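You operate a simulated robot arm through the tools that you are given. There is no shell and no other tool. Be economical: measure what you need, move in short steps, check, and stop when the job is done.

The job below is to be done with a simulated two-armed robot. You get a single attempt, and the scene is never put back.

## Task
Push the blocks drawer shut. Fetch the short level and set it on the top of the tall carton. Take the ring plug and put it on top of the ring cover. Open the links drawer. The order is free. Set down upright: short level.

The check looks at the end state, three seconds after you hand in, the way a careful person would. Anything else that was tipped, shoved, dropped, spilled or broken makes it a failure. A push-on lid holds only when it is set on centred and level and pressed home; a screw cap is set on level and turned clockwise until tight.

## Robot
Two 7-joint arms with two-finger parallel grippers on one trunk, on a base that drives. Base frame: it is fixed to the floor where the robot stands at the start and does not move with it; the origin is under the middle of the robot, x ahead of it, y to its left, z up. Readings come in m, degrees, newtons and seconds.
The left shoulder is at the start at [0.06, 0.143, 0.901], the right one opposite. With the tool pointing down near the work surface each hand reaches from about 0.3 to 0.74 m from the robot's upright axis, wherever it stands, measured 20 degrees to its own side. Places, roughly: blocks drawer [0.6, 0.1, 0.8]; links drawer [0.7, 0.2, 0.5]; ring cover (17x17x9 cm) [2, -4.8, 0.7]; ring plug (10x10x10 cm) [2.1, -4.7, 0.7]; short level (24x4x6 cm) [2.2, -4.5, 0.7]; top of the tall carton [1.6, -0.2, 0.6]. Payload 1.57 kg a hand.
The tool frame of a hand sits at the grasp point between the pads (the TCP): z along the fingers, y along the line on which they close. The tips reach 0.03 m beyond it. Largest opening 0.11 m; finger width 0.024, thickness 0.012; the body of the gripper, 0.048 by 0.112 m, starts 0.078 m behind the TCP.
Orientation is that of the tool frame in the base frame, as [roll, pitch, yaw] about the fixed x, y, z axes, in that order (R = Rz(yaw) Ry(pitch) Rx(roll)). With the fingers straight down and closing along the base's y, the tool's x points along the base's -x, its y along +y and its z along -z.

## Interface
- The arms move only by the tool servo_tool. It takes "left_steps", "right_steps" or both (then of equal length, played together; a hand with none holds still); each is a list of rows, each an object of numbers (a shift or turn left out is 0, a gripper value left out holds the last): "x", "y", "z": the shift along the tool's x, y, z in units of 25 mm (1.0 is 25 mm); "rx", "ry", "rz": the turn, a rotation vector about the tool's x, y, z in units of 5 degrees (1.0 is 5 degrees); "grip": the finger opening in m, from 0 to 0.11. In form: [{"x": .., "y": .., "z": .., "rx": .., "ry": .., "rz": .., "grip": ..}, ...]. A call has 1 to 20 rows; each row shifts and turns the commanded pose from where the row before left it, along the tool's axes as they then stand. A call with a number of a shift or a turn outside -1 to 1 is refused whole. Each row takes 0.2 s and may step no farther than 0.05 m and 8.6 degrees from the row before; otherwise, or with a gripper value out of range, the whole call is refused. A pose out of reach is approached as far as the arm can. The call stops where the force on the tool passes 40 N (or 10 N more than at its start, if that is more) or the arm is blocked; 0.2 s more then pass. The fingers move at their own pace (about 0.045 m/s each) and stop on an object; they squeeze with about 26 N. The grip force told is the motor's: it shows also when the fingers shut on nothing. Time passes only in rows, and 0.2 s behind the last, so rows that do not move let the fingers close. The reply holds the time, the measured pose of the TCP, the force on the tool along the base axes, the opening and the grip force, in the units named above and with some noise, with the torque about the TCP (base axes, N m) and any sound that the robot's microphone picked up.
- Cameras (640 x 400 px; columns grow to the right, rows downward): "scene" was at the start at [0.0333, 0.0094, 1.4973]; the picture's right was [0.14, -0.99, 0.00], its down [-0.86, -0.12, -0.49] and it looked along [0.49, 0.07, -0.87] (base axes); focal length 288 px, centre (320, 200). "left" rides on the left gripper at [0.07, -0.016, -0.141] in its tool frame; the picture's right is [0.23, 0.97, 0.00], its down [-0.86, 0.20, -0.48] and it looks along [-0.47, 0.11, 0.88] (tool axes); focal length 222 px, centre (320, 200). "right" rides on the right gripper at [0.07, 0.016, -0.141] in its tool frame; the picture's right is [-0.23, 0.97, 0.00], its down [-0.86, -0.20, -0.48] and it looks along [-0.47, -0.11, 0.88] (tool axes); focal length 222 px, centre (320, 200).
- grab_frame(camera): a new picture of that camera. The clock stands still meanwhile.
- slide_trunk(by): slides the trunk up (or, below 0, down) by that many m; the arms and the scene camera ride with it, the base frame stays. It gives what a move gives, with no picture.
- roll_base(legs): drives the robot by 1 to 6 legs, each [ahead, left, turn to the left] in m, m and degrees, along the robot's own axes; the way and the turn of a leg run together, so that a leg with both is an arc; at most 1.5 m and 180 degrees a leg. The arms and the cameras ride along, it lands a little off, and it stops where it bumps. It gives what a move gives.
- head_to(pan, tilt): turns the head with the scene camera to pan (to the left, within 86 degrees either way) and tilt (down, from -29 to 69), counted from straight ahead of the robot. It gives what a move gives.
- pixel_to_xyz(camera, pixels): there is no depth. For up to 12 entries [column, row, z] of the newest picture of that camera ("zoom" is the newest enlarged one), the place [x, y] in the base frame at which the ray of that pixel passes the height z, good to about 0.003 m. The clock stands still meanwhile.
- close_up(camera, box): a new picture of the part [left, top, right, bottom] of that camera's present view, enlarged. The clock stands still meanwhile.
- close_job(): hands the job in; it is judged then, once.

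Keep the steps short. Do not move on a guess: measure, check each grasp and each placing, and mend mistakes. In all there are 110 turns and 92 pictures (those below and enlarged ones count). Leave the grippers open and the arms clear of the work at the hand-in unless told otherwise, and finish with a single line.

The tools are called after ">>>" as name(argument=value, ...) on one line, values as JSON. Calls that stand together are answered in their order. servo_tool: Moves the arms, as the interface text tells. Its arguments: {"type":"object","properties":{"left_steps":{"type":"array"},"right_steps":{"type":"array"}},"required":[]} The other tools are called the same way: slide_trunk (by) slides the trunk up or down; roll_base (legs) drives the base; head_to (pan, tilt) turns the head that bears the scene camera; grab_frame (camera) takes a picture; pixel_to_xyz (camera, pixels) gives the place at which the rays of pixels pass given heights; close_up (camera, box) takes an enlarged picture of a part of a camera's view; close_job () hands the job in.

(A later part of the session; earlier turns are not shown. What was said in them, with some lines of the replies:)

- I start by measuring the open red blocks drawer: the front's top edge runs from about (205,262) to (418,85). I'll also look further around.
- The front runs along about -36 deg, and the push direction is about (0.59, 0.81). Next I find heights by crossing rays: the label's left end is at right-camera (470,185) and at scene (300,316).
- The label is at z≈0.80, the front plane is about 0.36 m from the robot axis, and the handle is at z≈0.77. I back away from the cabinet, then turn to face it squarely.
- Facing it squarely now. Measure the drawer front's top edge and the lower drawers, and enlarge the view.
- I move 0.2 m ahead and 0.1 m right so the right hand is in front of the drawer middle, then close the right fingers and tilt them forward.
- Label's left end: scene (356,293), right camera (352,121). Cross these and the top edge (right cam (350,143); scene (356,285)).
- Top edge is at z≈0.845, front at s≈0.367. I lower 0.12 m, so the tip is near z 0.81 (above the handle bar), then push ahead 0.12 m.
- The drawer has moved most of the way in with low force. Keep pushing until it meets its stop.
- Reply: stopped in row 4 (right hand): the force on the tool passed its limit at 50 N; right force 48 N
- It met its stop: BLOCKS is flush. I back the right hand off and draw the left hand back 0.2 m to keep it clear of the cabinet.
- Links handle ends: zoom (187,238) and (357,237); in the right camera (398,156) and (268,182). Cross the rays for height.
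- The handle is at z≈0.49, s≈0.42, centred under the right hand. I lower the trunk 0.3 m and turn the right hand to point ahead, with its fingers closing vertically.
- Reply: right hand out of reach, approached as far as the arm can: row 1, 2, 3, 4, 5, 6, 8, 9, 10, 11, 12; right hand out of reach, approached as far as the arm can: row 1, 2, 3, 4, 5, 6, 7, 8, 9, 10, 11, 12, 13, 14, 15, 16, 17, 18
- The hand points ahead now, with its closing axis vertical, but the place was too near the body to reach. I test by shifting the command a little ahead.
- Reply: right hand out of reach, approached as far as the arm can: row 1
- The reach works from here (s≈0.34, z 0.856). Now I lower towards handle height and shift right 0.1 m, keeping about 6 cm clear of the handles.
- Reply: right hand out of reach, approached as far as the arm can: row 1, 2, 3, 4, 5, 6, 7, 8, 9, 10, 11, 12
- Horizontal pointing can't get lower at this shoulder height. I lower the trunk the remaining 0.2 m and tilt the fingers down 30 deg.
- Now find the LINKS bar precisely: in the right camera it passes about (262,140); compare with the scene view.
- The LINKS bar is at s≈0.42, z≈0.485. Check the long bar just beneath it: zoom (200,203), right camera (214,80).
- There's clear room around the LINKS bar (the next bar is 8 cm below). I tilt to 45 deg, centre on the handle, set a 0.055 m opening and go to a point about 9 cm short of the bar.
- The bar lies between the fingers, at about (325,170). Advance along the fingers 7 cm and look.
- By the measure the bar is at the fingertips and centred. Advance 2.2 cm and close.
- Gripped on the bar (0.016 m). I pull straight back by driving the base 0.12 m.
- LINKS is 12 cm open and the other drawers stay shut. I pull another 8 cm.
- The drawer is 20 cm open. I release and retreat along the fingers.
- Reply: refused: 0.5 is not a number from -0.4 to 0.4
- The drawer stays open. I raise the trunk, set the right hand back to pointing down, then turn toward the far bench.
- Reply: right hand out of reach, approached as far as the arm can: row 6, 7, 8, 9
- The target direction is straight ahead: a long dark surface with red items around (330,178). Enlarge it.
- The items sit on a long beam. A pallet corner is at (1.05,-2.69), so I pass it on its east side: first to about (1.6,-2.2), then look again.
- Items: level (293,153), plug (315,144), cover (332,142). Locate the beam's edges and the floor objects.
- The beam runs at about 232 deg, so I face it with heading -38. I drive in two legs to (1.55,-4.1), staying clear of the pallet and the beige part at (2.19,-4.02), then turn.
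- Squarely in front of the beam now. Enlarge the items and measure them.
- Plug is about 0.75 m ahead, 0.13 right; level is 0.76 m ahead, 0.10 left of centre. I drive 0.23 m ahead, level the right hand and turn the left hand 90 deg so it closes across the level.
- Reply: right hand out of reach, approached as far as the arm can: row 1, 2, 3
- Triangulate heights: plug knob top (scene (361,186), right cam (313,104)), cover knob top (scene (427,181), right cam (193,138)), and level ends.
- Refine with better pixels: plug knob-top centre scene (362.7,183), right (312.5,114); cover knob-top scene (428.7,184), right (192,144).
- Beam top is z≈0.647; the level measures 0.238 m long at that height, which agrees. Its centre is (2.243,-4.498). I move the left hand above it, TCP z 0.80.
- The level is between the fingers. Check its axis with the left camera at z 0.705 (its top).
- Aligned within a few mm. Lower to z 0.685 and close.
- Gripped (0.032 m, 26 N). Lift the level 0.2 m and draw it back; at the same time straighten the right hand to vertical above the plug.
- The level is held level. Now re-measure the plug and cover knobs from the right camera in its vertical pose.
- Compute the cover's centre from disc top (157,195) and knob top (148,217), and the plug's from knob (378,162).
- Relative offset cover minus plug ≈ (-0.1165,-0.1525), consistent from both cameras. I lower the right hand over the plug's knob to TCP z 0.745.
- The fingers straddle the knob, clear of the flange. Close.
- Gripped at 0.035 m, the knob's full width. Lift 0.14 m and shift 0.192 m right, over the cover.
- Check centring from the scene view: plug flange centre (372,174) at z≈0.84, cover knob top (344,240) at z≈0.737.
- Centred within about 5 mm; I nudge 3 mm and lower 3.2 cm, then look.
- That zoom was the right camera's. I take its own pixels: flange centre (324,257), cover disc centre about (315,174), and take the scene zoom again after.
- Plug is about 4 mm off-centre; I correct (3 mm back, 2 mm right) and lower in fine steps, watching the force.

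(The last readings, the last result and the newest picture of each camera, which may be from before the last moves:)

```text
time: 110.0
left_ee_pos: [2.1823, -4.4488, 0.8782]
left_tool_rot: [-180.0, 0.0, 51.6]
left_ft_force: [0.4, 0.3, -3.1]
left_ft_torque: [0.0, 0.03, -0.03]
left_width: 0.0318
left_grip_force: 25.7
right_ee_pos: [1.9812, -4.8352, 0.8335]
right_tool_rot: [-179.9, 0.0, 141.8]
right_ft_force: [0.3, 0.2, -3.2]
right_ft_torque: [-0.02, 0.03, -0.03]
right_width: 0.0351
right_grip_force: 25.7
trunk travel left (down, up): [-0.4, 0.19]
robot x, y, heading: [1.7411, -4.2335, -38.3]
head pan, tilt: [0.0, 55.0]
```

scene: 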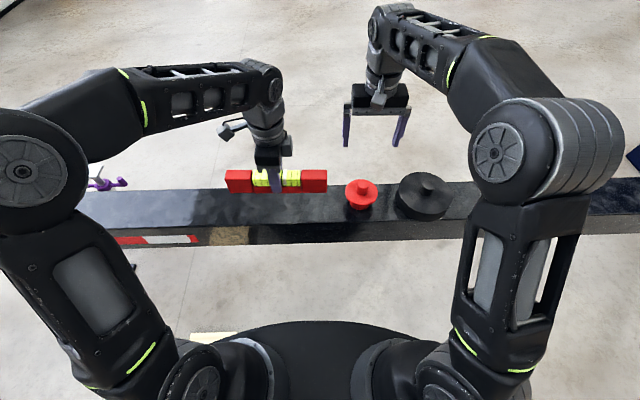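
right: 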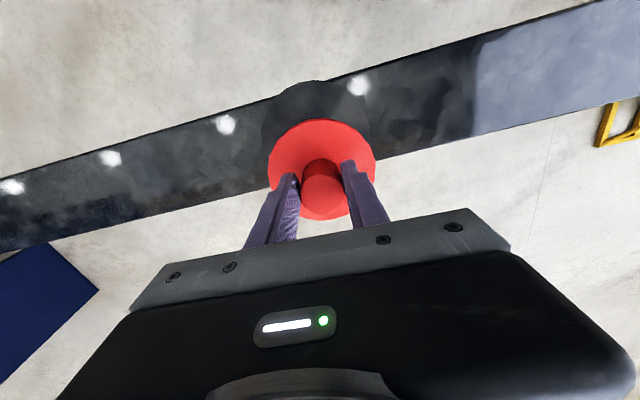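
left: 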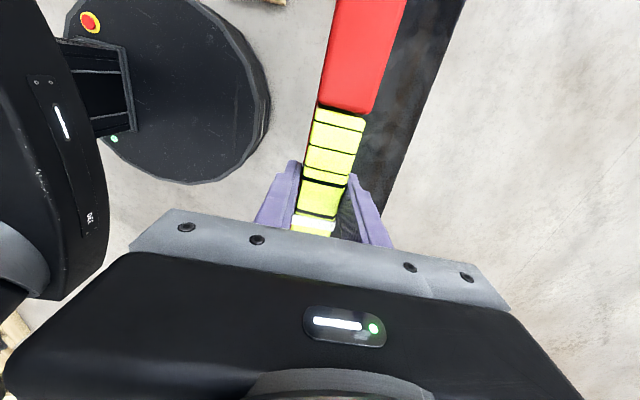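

No contact yet (still -3.2 N weight). Lower further in 2 mm steps.

>>> servo_tool(right_steps=[{"z": 0.08}, {}])

>>> servo_tool(right_steps=[{"z": 0.08}, {}])

>>> close_up(camera="scene", box=[350, 120, 490, 230])

```text
time: 110.6
left_ee_pos: [2.1812, -4.4491, 0.8766]
left_tool_rot: [180.0, 0.0, 51.6]
left_ft_force: [-0.6, 1.1, -2.4]
left_ft_torque: [0.0, -0.03, 0.03]
left_width: 0.0315
left_grip_force: 25.6
right_ee_pos: [1.982, -4.8355, 0.8315]
right_tool_rot: [-179.9, 0.0, 141.9]
right_ft_force: [0.8, 0.1, -3.6]
right_ft_torque: [0.01, 0.05, 0.03]
right_width: 0.035
right_grip_force: 25.6
trunk travel left (down, up): [-0.4, 0.19]
robot x, y, heading: [1.7424, -4.2302, -38.5]
head pan, tilt: [0.0, 55.0]
```

```text
time: 111.2
left_ee_pos: [2.1807, -4.4489, 0.8769]
left_tool_rot: [-180.0, 0.0, 51.6]
left_ft_force: [0.3, -0.3, -3.4]
left_ft_torque: [0.02, 0.03, -0.02]
left_width: 0.0316
left_grip_force: 25.9
right_ee_pos: [1.9824, -4.8354, 0.8307]
right_tool_rot: [-180.0, 0.1, 141.8]
right_ft_force: [-1.2, 0.1, -2.2]
right_ft_torque: [0.0, 0.04, -0.02]
right_width: 0.0354
right_grip_force: 25.9
trunk travel left (down, up): [-0.4, 0.19]
robot x, y, heading: [1.745, -4.2304, -38.3]
head pan, tilt: [0.0, 55.0]
```

```text
3.64 times, centred on (420, 175) of scene
```

zoom: 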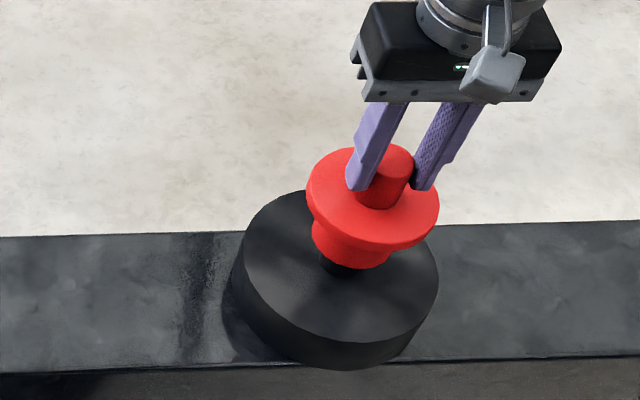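

Perhaps first contact. Go on 1–2 mm at a time.

>>> servo_tool(right_steps=[{"z": 0.06}, {}])

>>> servo_tool(right_steps=[{"z": 0.06}, {}])

```text
time: 111.8
left_ee_pos: [2.1808, -4.4477, 0.8765]
left_tool_rot: [-180.0, 0.2, 51.6]
left_ft_force: [-0.2, 0.1, -2.7]
left_ft_torque: [0.02, 0.0, -0.01]
left_width: 0.0318
left_grip_force: 26.5
right_ee_pos: [1.982, -4.8356, 0.8293]
right_tool_rot: [-179.9, 0.0, 141.9]
right_ft_force: [-0.7, 0.6, -2.6]
right_ft_torque: [0.04, 0.04, 0.02]
right_width: 0.0355
right_grip_force: 26.2
trunk travel left (down, up): [-0.4, 0.19]
robot x, y, heading: [1.7442, -4.2347, -38.6]
head pan, tilt: [0.0, 55.0]
```

```text
time: 112.4
left_ee_pos: [2.182, -4.4483, 0.8769]
left_tool_rot: [180.0, 0.0, 51.5]
left_ft_force: [0.6, 0.8, -2.9]
left_ft_torque: [0.01, 0.01, 0.01]
left_width: 0.0315
left_grip_force: 26.2
right_ee_pos: [1.9819, -4.8359, 0.8272]
right_tool_rot: [-179.8, 0.0, 141.8]
right_ft_force: [0.9, -0.7, -2.7]
right_ft_torque: [-0.01, 0.0, -0.02]
right_width: 0.0351
right_grip_force: 25.5
trunk travel left (down, up): [-0.4, 0.19]
robot x, y, heading: [1.7422, -4.2335, -38.2]
head pan, tilt: [0.0, 55.0]
```

>>> servo_tool(right_steps=[{"z": 0.08}, {"z": 0.08}])

>>> servo_tool(right_steps=[{"z": 0.06}, {"z": 0.06}])

>>> close_up(camera="scene", box=[350, 120, 490, 230])

```text
time: 113.0
left_ee_pos: [2.1814, -4.4475, 0.8787]
left_tool_rot: [180.0, 0.0, 51.7]
left_ft_force: [-0.2, 0.0, -2.9]
left_ft_torque: [-0.02, 0.01, -0.02]
left_width: 0.0314
left_grip_force: 26.2
right_ee_pos: [1.9817, -4.8346, 0.8251]
right_tool_rot: [-180.0, 0.2, 141.7]
right_ft_force: [-1.4, 1.7, 12.3]
right_ft_torque: [0.22, 0.04, 0.01]
right_width: 0.0354
right_grip_force: 25.6
trunk travel left (down, up): [-0.4, 0.19]
robot x, y, heading: [1.7439, -4.2328, -38.5]
head pan, tilt: [0.0, 55.0]
```

```text
time: 113.6
left_ee_pos: [2.1801, -4.447, 0.8789]
left_tool_rot: [179.9, 0.1, 51.5]
left_ft_force: [0.2, 0.4, -3.4]
left_ft_torque: [-0.02, -0.02, -0.03]
left_width: 0.0321
left_grip_force: 26.2
right_ee_pos: [1.9816, -4.8342, 0.8227]
right_tool_rot: [-180.0, 0.2, 141.8]
right_ft_force: [-0.7, -0.1, 23.6]
right_ft_torque: [0.02, -0.25, 0.0]
right_width: 0.0357
right_grip_force: 26.3
trunk travel left (down, up): [-0.4, 0.19]
robot x, y, heading: [1.7421, -4.2307, -38.4]
head pan, tilt: [0.0, 55.0]
```

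```text
3.64 times, centred on (420, 175) of scene
```

zoom: 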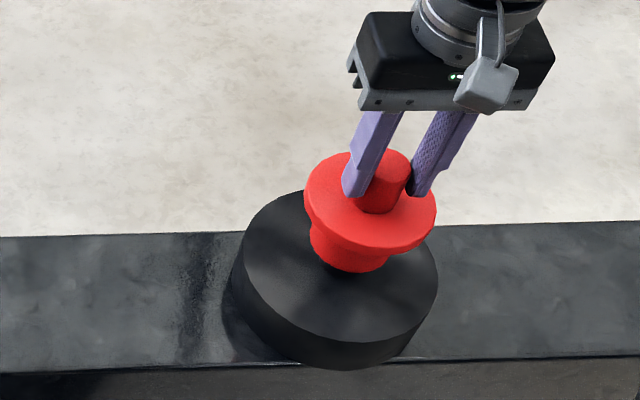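

Contact at TCP z≈0.826, and the small torque says it's centred. Ease off the pressure, then open slowly.

>>> servo_tool(right_steps=[{"z": -0.08}, {"z": -0.06}, {}])

>>> servo_tool(right_steps=[{"grip": 0.04}, {}, {"grip": 0.05}, {}, {"grip": 0.075}, {}, {}])

>>> close_up(camera="scene", box=[350, 120, 490, 230])

>>> close_up(camera="right", box=[200, 60, 440, 230])

```text
time: 114.4
left_ee_pos: [2.1807, -4.449, 0.8774]
left_tool_rot: [180.0, 0.0, 51.6]
left_ft_force: [-0.6, -0.5, -3.6]
left_ft_torque: [0.01, 0.01, -0.02]
left_width: 0.0317
left_grip_force: 26.0
right_ee_pos: [1.981, -4.8355, 0.8236]
right_tool_rot: [-179.9, -0.2, 141.8]
right_ft_force: [2.5, -2.0, 2.1]
right_ft_torque: [-0.33, -0.41, -0.01]
right_width: 0.0352
right_grip_force: 26.2
trunk travel left (down, up): [-0.4, 0.19]
robot x, y, heading: [1.7424, -4.2374, -38.3]
head pan, tilt: [0.0, 55.0]
```

```text
time: 116.0
left_ee_pos: [2.181, -4.4479, 0.8772]
left_tool_rot: [179.9, 0.1, 51.7]
left_ft_force: [0.7, 0.3, -3.6]
left_ft_torque: [-0.03, 0.03, -0.02]
left_width: 0.0317
left_grip_force: 25.9
right_ee_pos: [1.982, -4.8342, 0.825]
right_tool_rot: [-180.0, 0.1, 141.9]
right_ft_force: [-0.1, 0.0, -0.3]
right_ft_torque: [0.02, -0.03, 0.01]
right_width: 0.0747
right_grip_force: 0.1
trunk travel left (down, up): [-0.4, 0.19]
robot x, y, heading: [1.739, -4.2304, -38.5]
head pan, tilt: [0.0, 55.0]
```

```text
3.64 times, centred on (420, 175) of scene
```

zoom: 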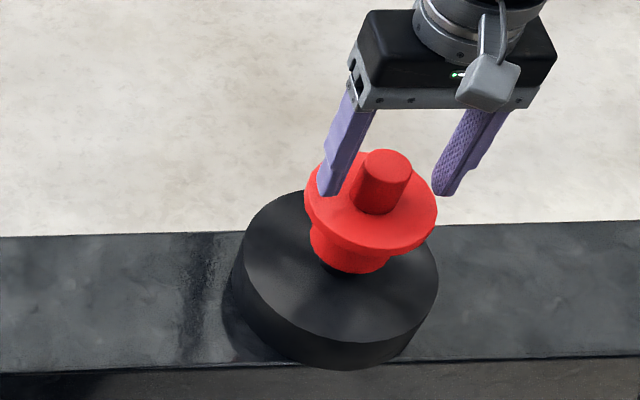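

```text
2.35 times, centred on (320, 145) of right
```

zoom: 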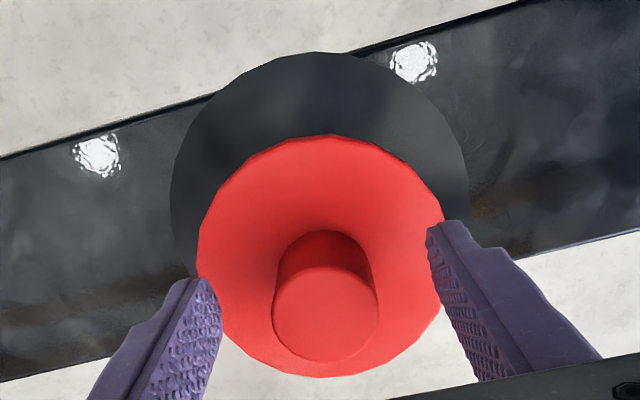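

The plug stands upright on the cover. Raise the right hand straight up, then check.

>>> servo_tool(right_steps=[{"z": -0.5}, {"z": -0.8}, {"z": -1}, {"z": -1}, {"z": -1}, {"z": -1}, {"x": 1}, {"x": 1}, {"x": 1}, {"x": 1}])

>>> grab_frame(camera="scene")

>>> close_up(camera="scene", box=[350, 120, 490, 230])

```text
time: 118.2
left_ee_pos: [2.179, -4.4487, 0.8779]
left_tool_rot: [180.0, 0.0, 51.6]
left_ft_force: [-0.3, -0.4, -2.5]
left_ft_torque: [0.01, -0.05, 0.04]
left_width: 0.0319
left_grip_force: 25.5
right_ee_pos: [1.9028, -4.7727, 0.94]
right_tool_rot: [-179.8, 0.2, 141.8]
right_ft_force: [-0.5, -0.6, 0.8]
right_ft_torque: [-0.03, -0.05, 0.01]
right_width: 0.075
right_grip_force: 0.1
right hand out of reach, approached as far as the arm can: row 6
trunk travel left (down, up): [-0.4, 0.19]
robot x, y, heading: [1.7411, -4.2312, -38.2]
head pan, tilt: [0.0, 55.0]
```

```text
26 pictures are left
```

scene: 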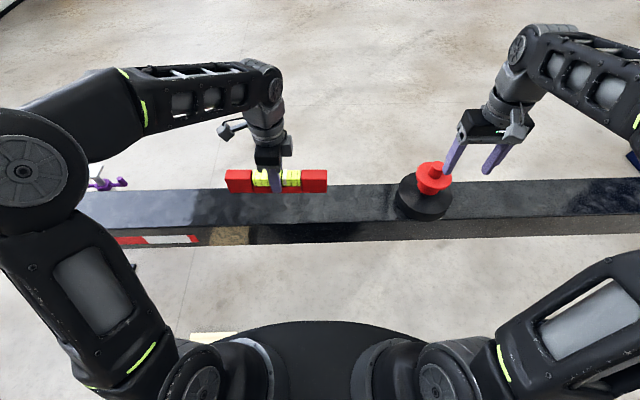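

```text
3.64 times, centred on (420, 175) of scene
```

zoom: 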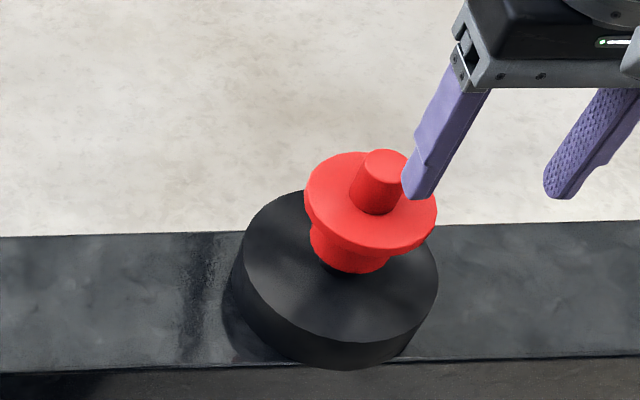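

The plug stays put. I back off, turn to heading 90 and drive back towards the carton the way I came.

>>> roll_base(legs=[[-0.35, 0, 0], [0, 0, 128.3], [1.12, -0.285, 0], [0.9, 0.15, 0]])

>>> head_to(pan=0, tilt=30)

>>> grab_frame(camera="scene")

```text
time: 135.7
left_ee_pos: [1.4327, -1.507, 0.8769]
left_tool_rot: [-179.9, 0.0, -178.1]
left_ft_force: [-0.7, -0.4, -4.4]
left_ft_torque: [-0.01, 0.02, 0.02]
left_width: 0.0318
left_grip_force: 25.7
right_ee_pos: [1.8595, -1.5087, 0.9402]
right_tool_rot: [-179.8, 0.0, -88.0]
right_ft_force: [0.5, 0.0, -0.1]
right_ft_torque: [-0.01, -0.05, -0.03]
right_width: 0.075
right_grip_force: 0.0
trunk travel left (down, up): [-0.4, 0.19]
robot x, y, heading: [1.5504, -1.9785, 92.0]
head pan, tilt: [0.0, 55.0]
```

```text
time: 136.6
left_ee_pos: [1.4335, -1.508, 0.8769]
left_tool_rot: [-180.0, 0.0, -178.1]
left_ft_force: [-0.2, 0.8, -3.2]
left_ft_torque: [0.0, 0.03, 0.01]
left_width: 0.0317
left_grip_force: 25.9
right_ee_pos: [1.8583, -1.5094, 0.9403]
right_tool_rot: [-179.9, 0.0, -87.9]
right_ft_force: [1.2, -0.1, -0.3]
right_ft_torque: [0.0, 0.01, 0.0]
right_width: 0.0751
right_grip_force: 0.1
trunk travel left (down, up): [-0.4, 0.19]
robot x, y, heading: [1.548, -1.983, 92.1]
head pan, tilt: [0.0, 30.0]
```

```text
24 pictures are left
```

scene: 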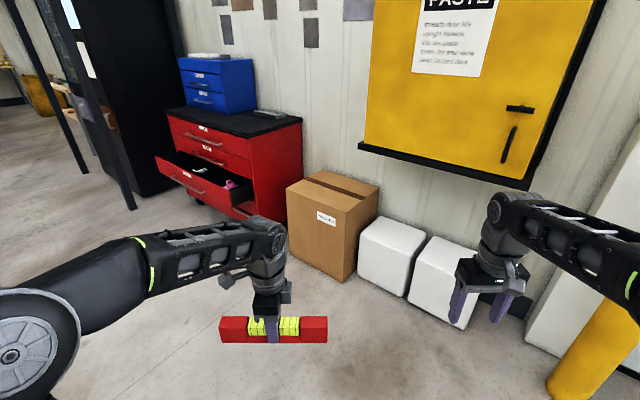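

The tall carton is in view, its top around (333,188). Measure its corners.

>>> close_up(camera="scene", box=[260, 140, 420, 300])

>>> pixel_to_xyz(camera="scene", pixels=[[287, 186, 0.6], [347, 210, 0.6], [378, 187, 0.6], [320, 170, 0.6], [345, 283, 0.0], [290, 245, 0.0], [361, 150, 1.0], [524, 188, 1.0]])

```text
2.50 times, centred on (340, 220) of scene
```

zoom: 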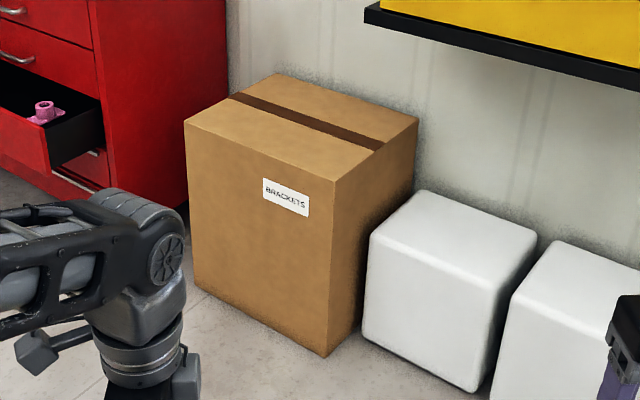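

```text
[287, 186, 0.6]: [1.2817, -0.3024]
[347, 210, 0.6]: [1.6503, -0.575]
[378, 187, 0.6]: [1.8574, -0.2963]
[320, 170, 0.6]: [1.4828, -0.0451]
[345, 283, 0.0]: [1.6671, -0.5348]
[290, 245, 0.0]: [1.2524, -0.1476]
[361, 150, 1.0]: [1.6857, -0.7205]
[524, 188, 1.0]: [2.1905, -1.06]
```

>>> pixel_to_xyz(camera="zoom", pixels=[[332, 184, 0.55], [332, 184, 0.6], [328, 358, 0.0], [185, 122, 0.55], [185, 122, 0.58], [197, 287, 0.0], [418, 120, 0.55], [418, 120, 0.58], [275, 74, 0.55], [275, 74, 0.58], [366, 24, 0.9], [366, 24, 1.1]])

```text
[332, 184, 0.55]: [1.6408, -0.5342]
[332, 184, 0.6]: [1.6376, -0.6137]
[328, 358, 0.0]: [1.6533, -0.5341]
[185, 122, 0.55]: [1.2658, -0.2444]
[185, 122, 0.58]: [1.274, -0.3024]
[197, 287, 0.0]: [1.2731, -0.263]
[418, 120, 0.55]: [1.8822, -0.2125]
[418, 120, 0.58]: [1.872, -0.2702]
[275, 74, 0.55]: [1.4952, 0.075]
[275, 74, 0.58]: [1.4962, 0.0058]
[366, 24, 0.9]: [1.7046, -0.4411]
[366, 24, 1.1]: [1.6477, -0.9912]
```

Carton top is at z≈0.555, with corners (1.27,-0.26), (1.65,-0.54), (1.88,-0.22), (1.50,0.07), centre (1.575,-0.235). I draw the right hand in (a yellow wall cabinet is near), face the carton at heading 53 and come close.

>>> servo_tool(right_steps=[{"x": 1}, {"x": 1}, {"x": 1}, {"x": 1}, {"x": 1}])

>>> roll_base(legs=[[0, 0, -39.1], [0.3, 0.93, 0], [0.3, 0, 0]])

>>> head_to(pan=0, tilt=45)

>>> grab_frame(camera="scene")

```text
time: 137.8
left_ee_pos: [1.432, -1.5087, 0.8764]
left_tool_rot: [180.0, 0.0, -178.2]
left_ft_force: [0.1, -0.2, -2.4]
left_ft_torque: [0.04, 0.01, 0.05]
left_width: 0.0316
left_grip_force: 25.8
right_ee_pos: [1.8626, -1.6341, 0.9399]
right_tool_rot: [-179.9, 0.1, -87.9]
right_ft_force: [-0.5, 0.1, 0.0]
right_ft_torque: [-0.01, 0.0, 0.0]
right_width: 0.075
right_grip_force: 0.1
trunk travel left (down, up): [-0.4, 0.19]
robot x, y, heading: [1.5514, -1.9811, 92.0]
head pan, tilt: [0.0, 30.0]
```

```text
time: 146.4
left_ee_pos: [1.3465, -0.4967, 0.8764]
left_tool_rot: [-179.9, 0.0, 143.6]
left_ft_force: [1.1, -0.2, -3.7]
left_ft_torque: [-0.01, 0.02, 0.03]
left_width: 0.0317
left_grip_force: 26.0
right_ee_pos: [1.6052, -0.8625, 0.9396]
right_tool_rot: [-180.0, 0.0, -126.3]
right_ft_force: [-0.1, 0.2, 0.7]
right_ft_torque: [-0.01, -0.01, -0.02]
right_width: 0.0751
right_grip_force: 0.1
trunk travel left (down, up): [-0.4, 0.19]
robot x, y, heading: [1.1483, -0.941, 53.6]
head pan, tilt: [0.0, 30.0]
```

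```text
time: 147.2
left_ee_pos: [1.3457, -0.4964, 0.8778]
left_tool_rot: [-180.0, 0.1, 143.6]
left_ft_force: [-0.4, -0.5, -4.2]
left_ft_torque: [-0.01, -0.01, -0.01]
left_width: 0.0316
left_grip_force: 25.6
right_ee_pos: [1.6051, -0.8636, 0.9404]
right_tool_rot: [-179.9, 0.1, -126.2]
right_ft_force: [0.0, 0.4, 0.1]
right_ft_torque: [0.0, 0.01, 0.0]
right_width: 0.0754
right_grip_force: 0.3
trunk travel left (down, up): [-0.4, 0.19]
robot x, y, heading: [1.1454, -0.9404, 53.4]
head pan, tilt: [0.0, 45.0]
```

```text
22 pictures are left
```

scene: 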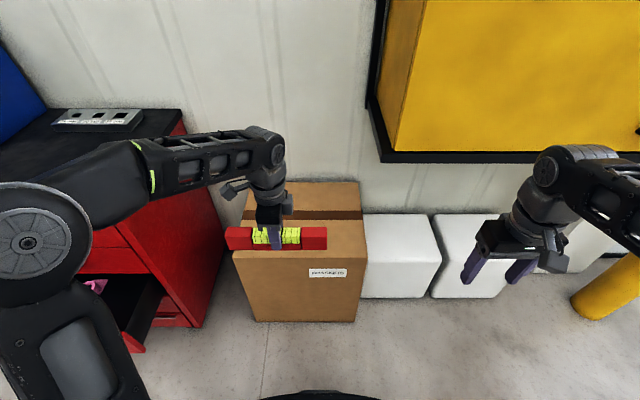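

Square to the carton. Re-measure its top corners at z 0.555.

>>> pixel_to_xyz(camera="scene", pixels=[[234, 254, 0.555], [366, 262, 0.555], [358, 183, 0.555], [366, 262, 0.58], [358, 322, 0.0], [258, 321, 0.0], [234, 254, 0.58], [381, 160, 0.9], [381, 160, 1.0]])

>>> grab_frame(camera="left")

```text
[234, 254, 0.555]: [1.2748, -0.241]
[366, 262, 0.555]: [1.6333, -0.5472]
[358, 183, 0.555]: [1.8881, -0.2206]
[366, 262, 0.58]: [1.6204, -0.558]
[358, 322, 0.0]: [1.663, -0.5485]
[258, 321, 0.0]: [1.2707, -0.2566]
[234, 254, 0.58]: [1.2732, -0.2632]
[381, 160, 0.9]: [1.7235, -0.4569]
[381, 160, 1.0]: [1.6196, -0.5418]
```

```text
21 pictures are left
```

left: 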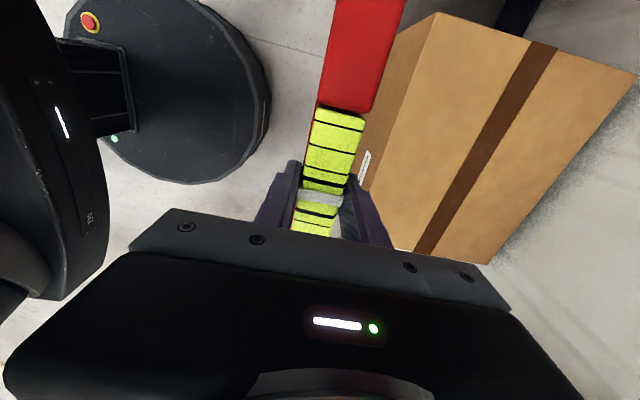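

Consistent. I drive 0.2 m ahead, then lower the trunk 0.15 m.

>>> roll_base(legs=[[0.2, -0.02, 0]])

>>> slide_trunk(by=-0.15)

```text
time: 148.8
left_ee_pos: [1.4815, -0.3489, 0.8766]
left_tool_rot: [-179.9, 0.0, 143.5]
left_ft_force: [-0.4, 0.2, -3.5]
left_ft_torque: [0.02, 0.04, 0.0]
left_width: 0.0319
left_grip_force: 26.3
right_ee_pos: [1.74, -0.7141, 0.9391]
right_tool_rot: [-179.9, 0.1, -126.2]
right_ft_force: [0.1, -0.5, 0.2]
right_ft_torque: [-0.01, 0.04, 0.0]
right_width: 0.075
right_grip_force: 0.1
trunk travel left (down, up): [-0.4, 0.19]
robot x, y, heading: [1.2756, -0.7949, 53.7]
head pan, tilt: [0.0, 45.0]
```

```text
time: 150.5
left_ee_pos: [1.4824, -0.3491, 0.7272]
left_tool_rot: [180.0, -0.1, 143.5]
left_ft_force: [0.1, -0.1, -3.6]
left_ft_torque: [-0.03, -0.02, 0.01]
left_width: 0.0317
left_grip_force: 26.3
right_ee_pos: [1.7397, -0.7149, 0.7898]
right_tool_rot: [-179.9, 0.0, -126.3]
right_ft_force: [-0.5, -0.1, -0.1]
right_ft_torque: [-0.01, -0.01, 0.0]
right_width: 0.0749
right_grip_force: 0.0
trunk travel left (down, up): [-0.25, 0.34]
robot x, y, heading: [1.278, -0.7928, 53.5]
head pan, tilt: [0.0, 45.0]
```

Move 0.12 m ahead over the carton and lower to z 0.66, then look.

>>> servo_tool(left_steps=[{"y": 0.976, "x": -0.05}, {"y": 0.976, "x": -0.05}, {"y": 0.976, "x": -0.05}, {"y": 0.976, "x": -0.05}, {"y": 0.976, "x": -0.05}, {"z": 0.9}, {"z": 0.9}, {"z": 0.8}])

>>> grab_frame(camera="left")

>>> close_up(camera="scene", box=[200, 140, 440, 340])

```text
time: 152.3
left_ee_pos: [1.5601, -0.2535, 0.6613]
left_tool_rot: [179.8, 0.0, 143.5]
left_ft_force: [0.6, 0.2, -3.3]
left_ft_torque: [0.0, -0.01, -0.01]
left_width: 0.0318
left_grip_force: 25.5
right_ee_pos: [1.74, -0.7144, 0.7895]
right_tool_rot: [-179.9, 0.1, -126.2]
right_ft_force: [0.1, 0.5, 0.2]
right_ft_torque: [0.01, 0.02, 0.02]
right_width: 0.075
right_grip_force: 0.0
trunk travel left (down, up): [-0.25, 0.34]
robot x, y, heading: [1.2786, -0.7958, 53.7]
head pan, tilt: [0.0, 45.0]
```

```text
20 pictures are left
```

left: 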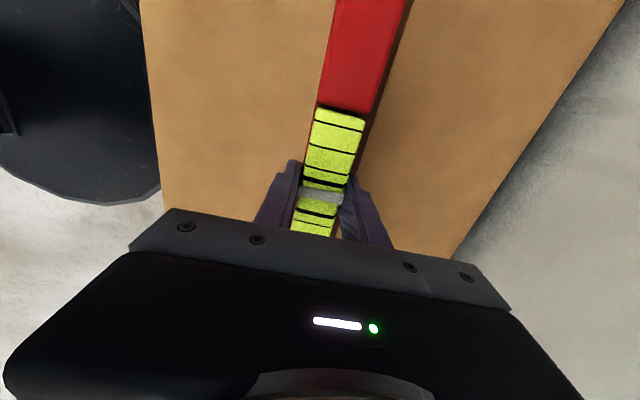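

```text
2.00 times, centred on (320, 240) of scene
```

zoom: 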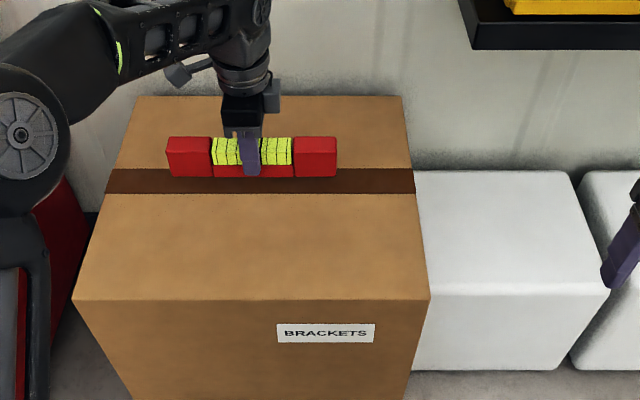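

Centred over the carton. Lower 5.5 cm, then finely until contact.

>>> servo_tool(left_steps=[{"z": 0.8}, {"z": 0.8}, {"z": 0.6}])

>>> servo_tool(left_steps=[{"z": 0.1}, {"z": 0.1}, {}])

>>> servo_tool(left_steps=[{"z": 0.08}, {"z": 0.08}, {}])

```text
time: 153.1
left_ee_pos: [1.5585, -0.2534, 0.6071]
left_tool_rot: [-179.9, 0.0, 143.5]
left_ft_force: [0.4, -0.6, -1.3]
left_ft_torque: [0.1, 0.19, -0.01]
left_width: 0.0318
left_grip_force: 26.2
right_ee_pos: [1.7406, -0.7156, 0.7899]
right_tool_rot: [-179.9, 0.0, -126.2]
right_ft_force: [-0.6, 0.4, -0.7]
right_ft_torque: [0.01, 0.01, -0.03]
right_width: 0.0751
right_grip_force: 0.1
trunk travel left (down, up): [-0.25, 0.34]
robot x, y, heading: [1.2819, -0.7917, 53.6]
head pan, tilt: [0.0, 45.0]
```

```text
time: 153.9
left_ee_pos: [1.5583, -0.253, 0.6043]
left_tool_rot: [179.7, 0.2, 143.5]
left_ft_force: [-4.6, 0.2, 25.6]
left_ft_torque: [-0.24, 0.26, -0.07]
left_width: 0.0321
left_grip_force: 25.8
right_ee_pos: [1.7387, -0.716, 0.7896]
right_tool_rot: [-179.9, 0.1, -126.2]
right_ft_force: [-0.1, -0.2, -0.2]
right_ft_torque: [0.05, 0.01, 0.04]
right_width: 0.0747
right_grip_force: 0.1
trunk travel left (down, up): [-0.25, 0.34]
robot x, y, heading: [1.2833, -0.7919, 53.5]
head pan, tilt: [0.0, 45.0]
```

```text
time: 154.7
left_ee_pos: [1.5584, -0.2544, 0.5992]
left_tool_rot: [179.8, 0.1, 143.6]
left_ft_force: [-0.1, 2.3, 24.9]
left_ft_torque: [-0.03, -0.01, 0.03]
left_width: 0.0318
left_grip_force: 25.5
right_ee_pos: [1.7387, -0.7165, 0.7905]
right_tool_rot: [-179.9, 0.1, -126.3]
right_ft_force: [-0.1, -0.5, -0.2]
right_ft_torque: [-0.01, -0.01, 0.0]
right_width: 0.075
right_grip_force: 0.0
trunk travel left (down, up): [-0.25, 0.34]
robot x, y, heading: [1.282, -0.7927, 53.5]
head pan, tilt: [0.0, 45.0]
```

Contact made: the level rests on the carton. Ease up 2 mm, then open.

>>> servo_tool(left_steps=[{"z": -0.1}, {"grip": 0.05}, {}, {"grip": 0.08}, {}, {}])

>>> close_up(camera="scene", box=[200, 140, 440, 340])

>>> grab_frame(camera="left")

```text
time: 156.1
left_ee_pos: [1.5592, -0.2536, 0.6004]
left_tool_rot: [180.0, 0.0, 143.5]
left_ft_force: [-0.4, -0.3, 0.0]
left_ft_torque: [0.02, 0.03, -0.02]
left_width: 0.0799
left_grip_force: 0.1
right_ee_pos: [1.7406, -0.7144, 0.7886]
right_tool_rot: [-179.9, 0.0, -126.3]
right_ft_force: [-0.6, 0.0, 0.2]
right_ft_torque: [0.01, 0.0, 0.01]
right_width: 0.0747
right_grip_force: 0.0
trunk travel left (down, up): [-0.25, 0.34]
robot x, y, heading: [1.2802, -0.7932, 53.8]
head pan, tilt: [0.0, 45.0]
```

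```text
2.00 times, centred on (320, 240) of scene
```

zoom: 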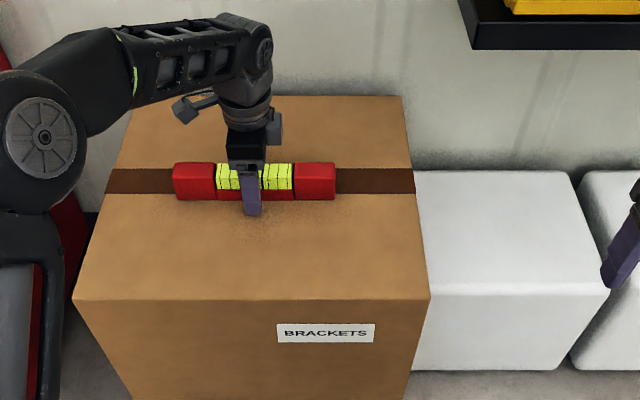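

```text
17 pictures are left
```

left: 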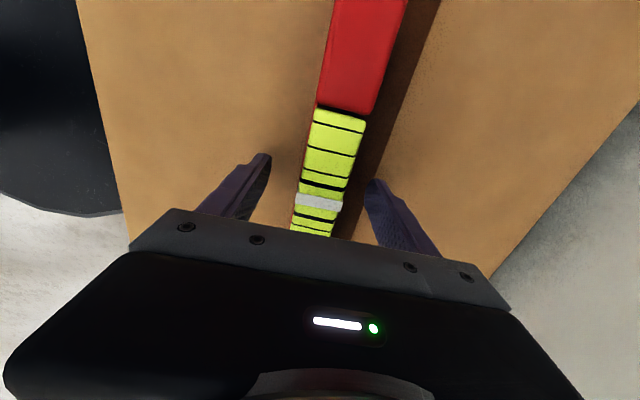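

The level stands upright and free of both fingers. Raise the left hand straight up, draw it back, then back the base off and check everything.

>>> servo_tool(left_steps=[{"z": -0.6}, {"z": -1}, {"z": -1}, {"z": -1}, {"z": -1}, {"z": -1}, {"z": -1, "grip": 0.11}, {"y": -1}, {"y": -1}, {"y": -1}, {"y": -1}], right_steps=[{}, {}, {}, {}, {}, {}, {"grip": 0.11}, {}, {}, {}, {}])

>>> roll_base(legs=[[-0.5, 0, 0]])

>>> head_to(pan=25, tilt=35)

>>> grab_frame(camera="scene")

>>> close_up(camera="scene", box=[300, 130, 540, 300])

```text
time: 158.5
left_ee_pos: [1.4996, -0.334, 0.7662]
left_tool_rot: [180.0, 0.0, 143.5]
left_ft_force: [-0.8, 1.1, -0.8]
left_ft_torque: [0.02, -0.01, 0.03]
left_width: 0.1099
left_grip_force: 0.0
right_ee_pos: [1.7398, -0.7145, 0.7896]
right_tool_rot: [-179.8, 0.0, -126.3]
right_ft_force: [0.4, -0.1, 0.6]
right_ft_torque: [0.01, 0.02, -0.03]
right_width: 0.11
right_grip_force: 0.1
trunk travel left (down, up): [-0.25, 0.34]
robot x, y, heading: [1.2785, -0.7962, 53.7]
head pan, tilt: [0.0, 45.0]
```

```text
time: 161.5
left_ee_pos: [1.1988, -0.738, 0.7669]
left_tool_rot: [-180.0, 0.0, 143.7]
left_ft_force: [0.4, -0.1, 0.7]
left_ft_torque: [0.01, 0.03, -0.04]
left_width: 0.11
left_grip_force: 0.0
right_ee_pos: [1.441, -1.1188, 0.7899]
right_tool_rot: [-179.9, 0.0, -126.2]
right_ft_force: [0.2, 0.1, -0.1]
right_ft_torque: [0.02, 0.01, 0.01]
right_width: 0.11
right_grip_force: 0.1
trunk travel left (down, up): [-0.25, 0.34]
robot x, y, heading: [0.9791, -1.205, 53.6]
head pan, tilt: [0.0, 45.0]
```

```text
time: 162.3
left_ee_pos: [1.1991, -0.739, 0.7663]
left_tool_rot: [179.9, 0.0, 143.6]
left_ft_force: [-0.5, 0.3, 0.4]
left_ft_torque: [0.0, 0.0, -0.01]
left_width: 0.11
left_grip_force: 0.0
right_ee_pos: [1.4411, -1.1191, 0.7896]
right_tool_rot: [-179.8, 0.0, -126.2]
right_ft_force: [0.1, 0.0, 0.4]
right_ft_torque: [-0.05, 0.0, -0.02]
right_width: 0.11
right_grip_force: 0.1
trunk travel left (down, up): [-0.25, 0.34]
robot x, y, heading: [0.9793, -1.2015, 53.9]
head pan, tilt: [25.0, 35.0]
```

```text
16 pictures are left
```

scene: 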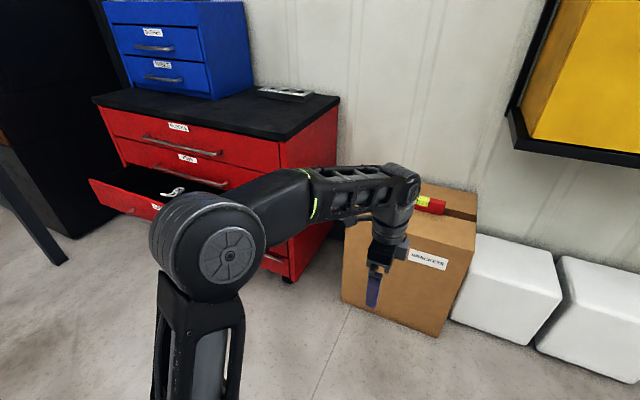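

```text
2.35 times, centred on (420, 215) of scene
```

zoom: 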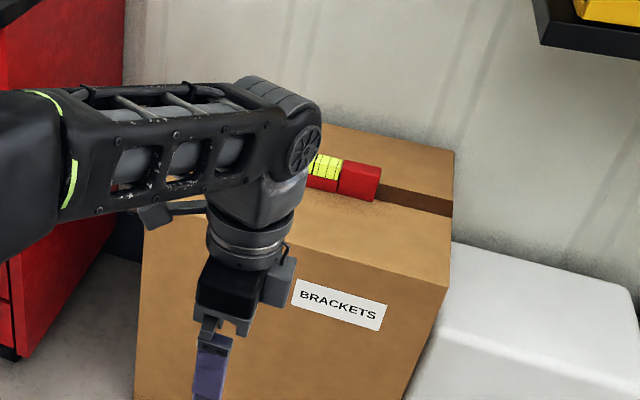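

Level, blocks and links are all in order. One last far look at the plug on the cover.

>>> roll_base(legs=[[0, 0, -115]])

>>> head_to(pan=0, tilt=12)

>>> close_up(camera="scene", box=[240, 120, 440, 240])

```text
time: 167.5
left_ee_pos: [1.3168, -1.5808, 0.7658]
left_tool_rot: [180.0, 0.0, 30.1]
left_ft_force: [0.3, -0.6, -0.3]
left_ft_torque: [-0.01, 0.0, 0.02]
left_width: 0.1101
left_grip_force: 0.1
right_ee_pos: [0.8718, -1.6522, 0.7895]
right_tool_rot: [-179.9, 0.0, 120.4]
right_ft_force: [0.3, 0.8, -0.8]
right_ft_torque: [-0.03, 0.0, -0.01]
right_width: 0.1102
right_grip_force: 0.1
trunk travel left (down, up): [-0.25, 0.34]
robot x, y, heading: [0.9767, -1.197, -60.0]
head pan, tilt: [25.0, 35.0]
```

```text
time: 168.4
left_ee_pos: [1.3171, -1.5817, 0.7671]
left_tool_rot: [-180.0, -0.1, 30.3]
left_ft_force: [0.1, 0.3, -0.4]
left_ft_torque: [-0.03, 0.03, -0.01]
left_width: 0.1098
left_grip_force: 0.1
right_ee_pos: [0.8714, -1.6525, 0.7903]
right_tool_rot: [-179.9, 0.0, 120.4]
right_ft_force: [-0.2, -0.6, -0.6]
right_ft_torque: [0.0, 0.02, 0.0]
right_width: 0.11
right_grip_force: 0.0
trunk travel left (down, up): [-0.25, 0.34]
robot x, y, heading: [0.9808, -1.1956, -59.8]
head pan, tilt: [0.0, 12.0]
```

```text
3.20 times, centred on (340, 180) of scene
```

zoom: 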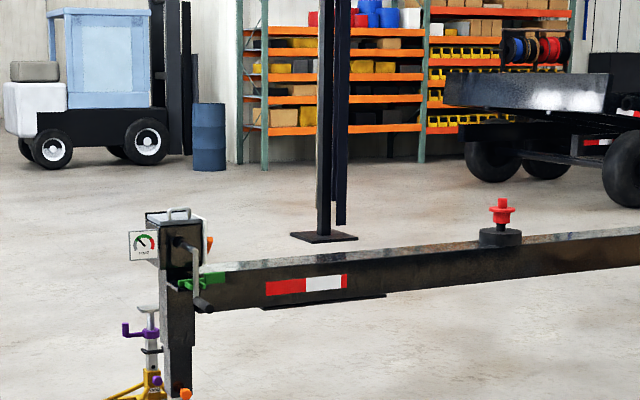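

The plug still stands upright and centred on the cover, so I hand in.

>>> close_job()

```text
The job is handed in.
```

The blocks drawer is shut, the links drawer is open about 20 cm, the ring plug stands on the knob of the ring cover, and the short level stands upright on the tall carton.
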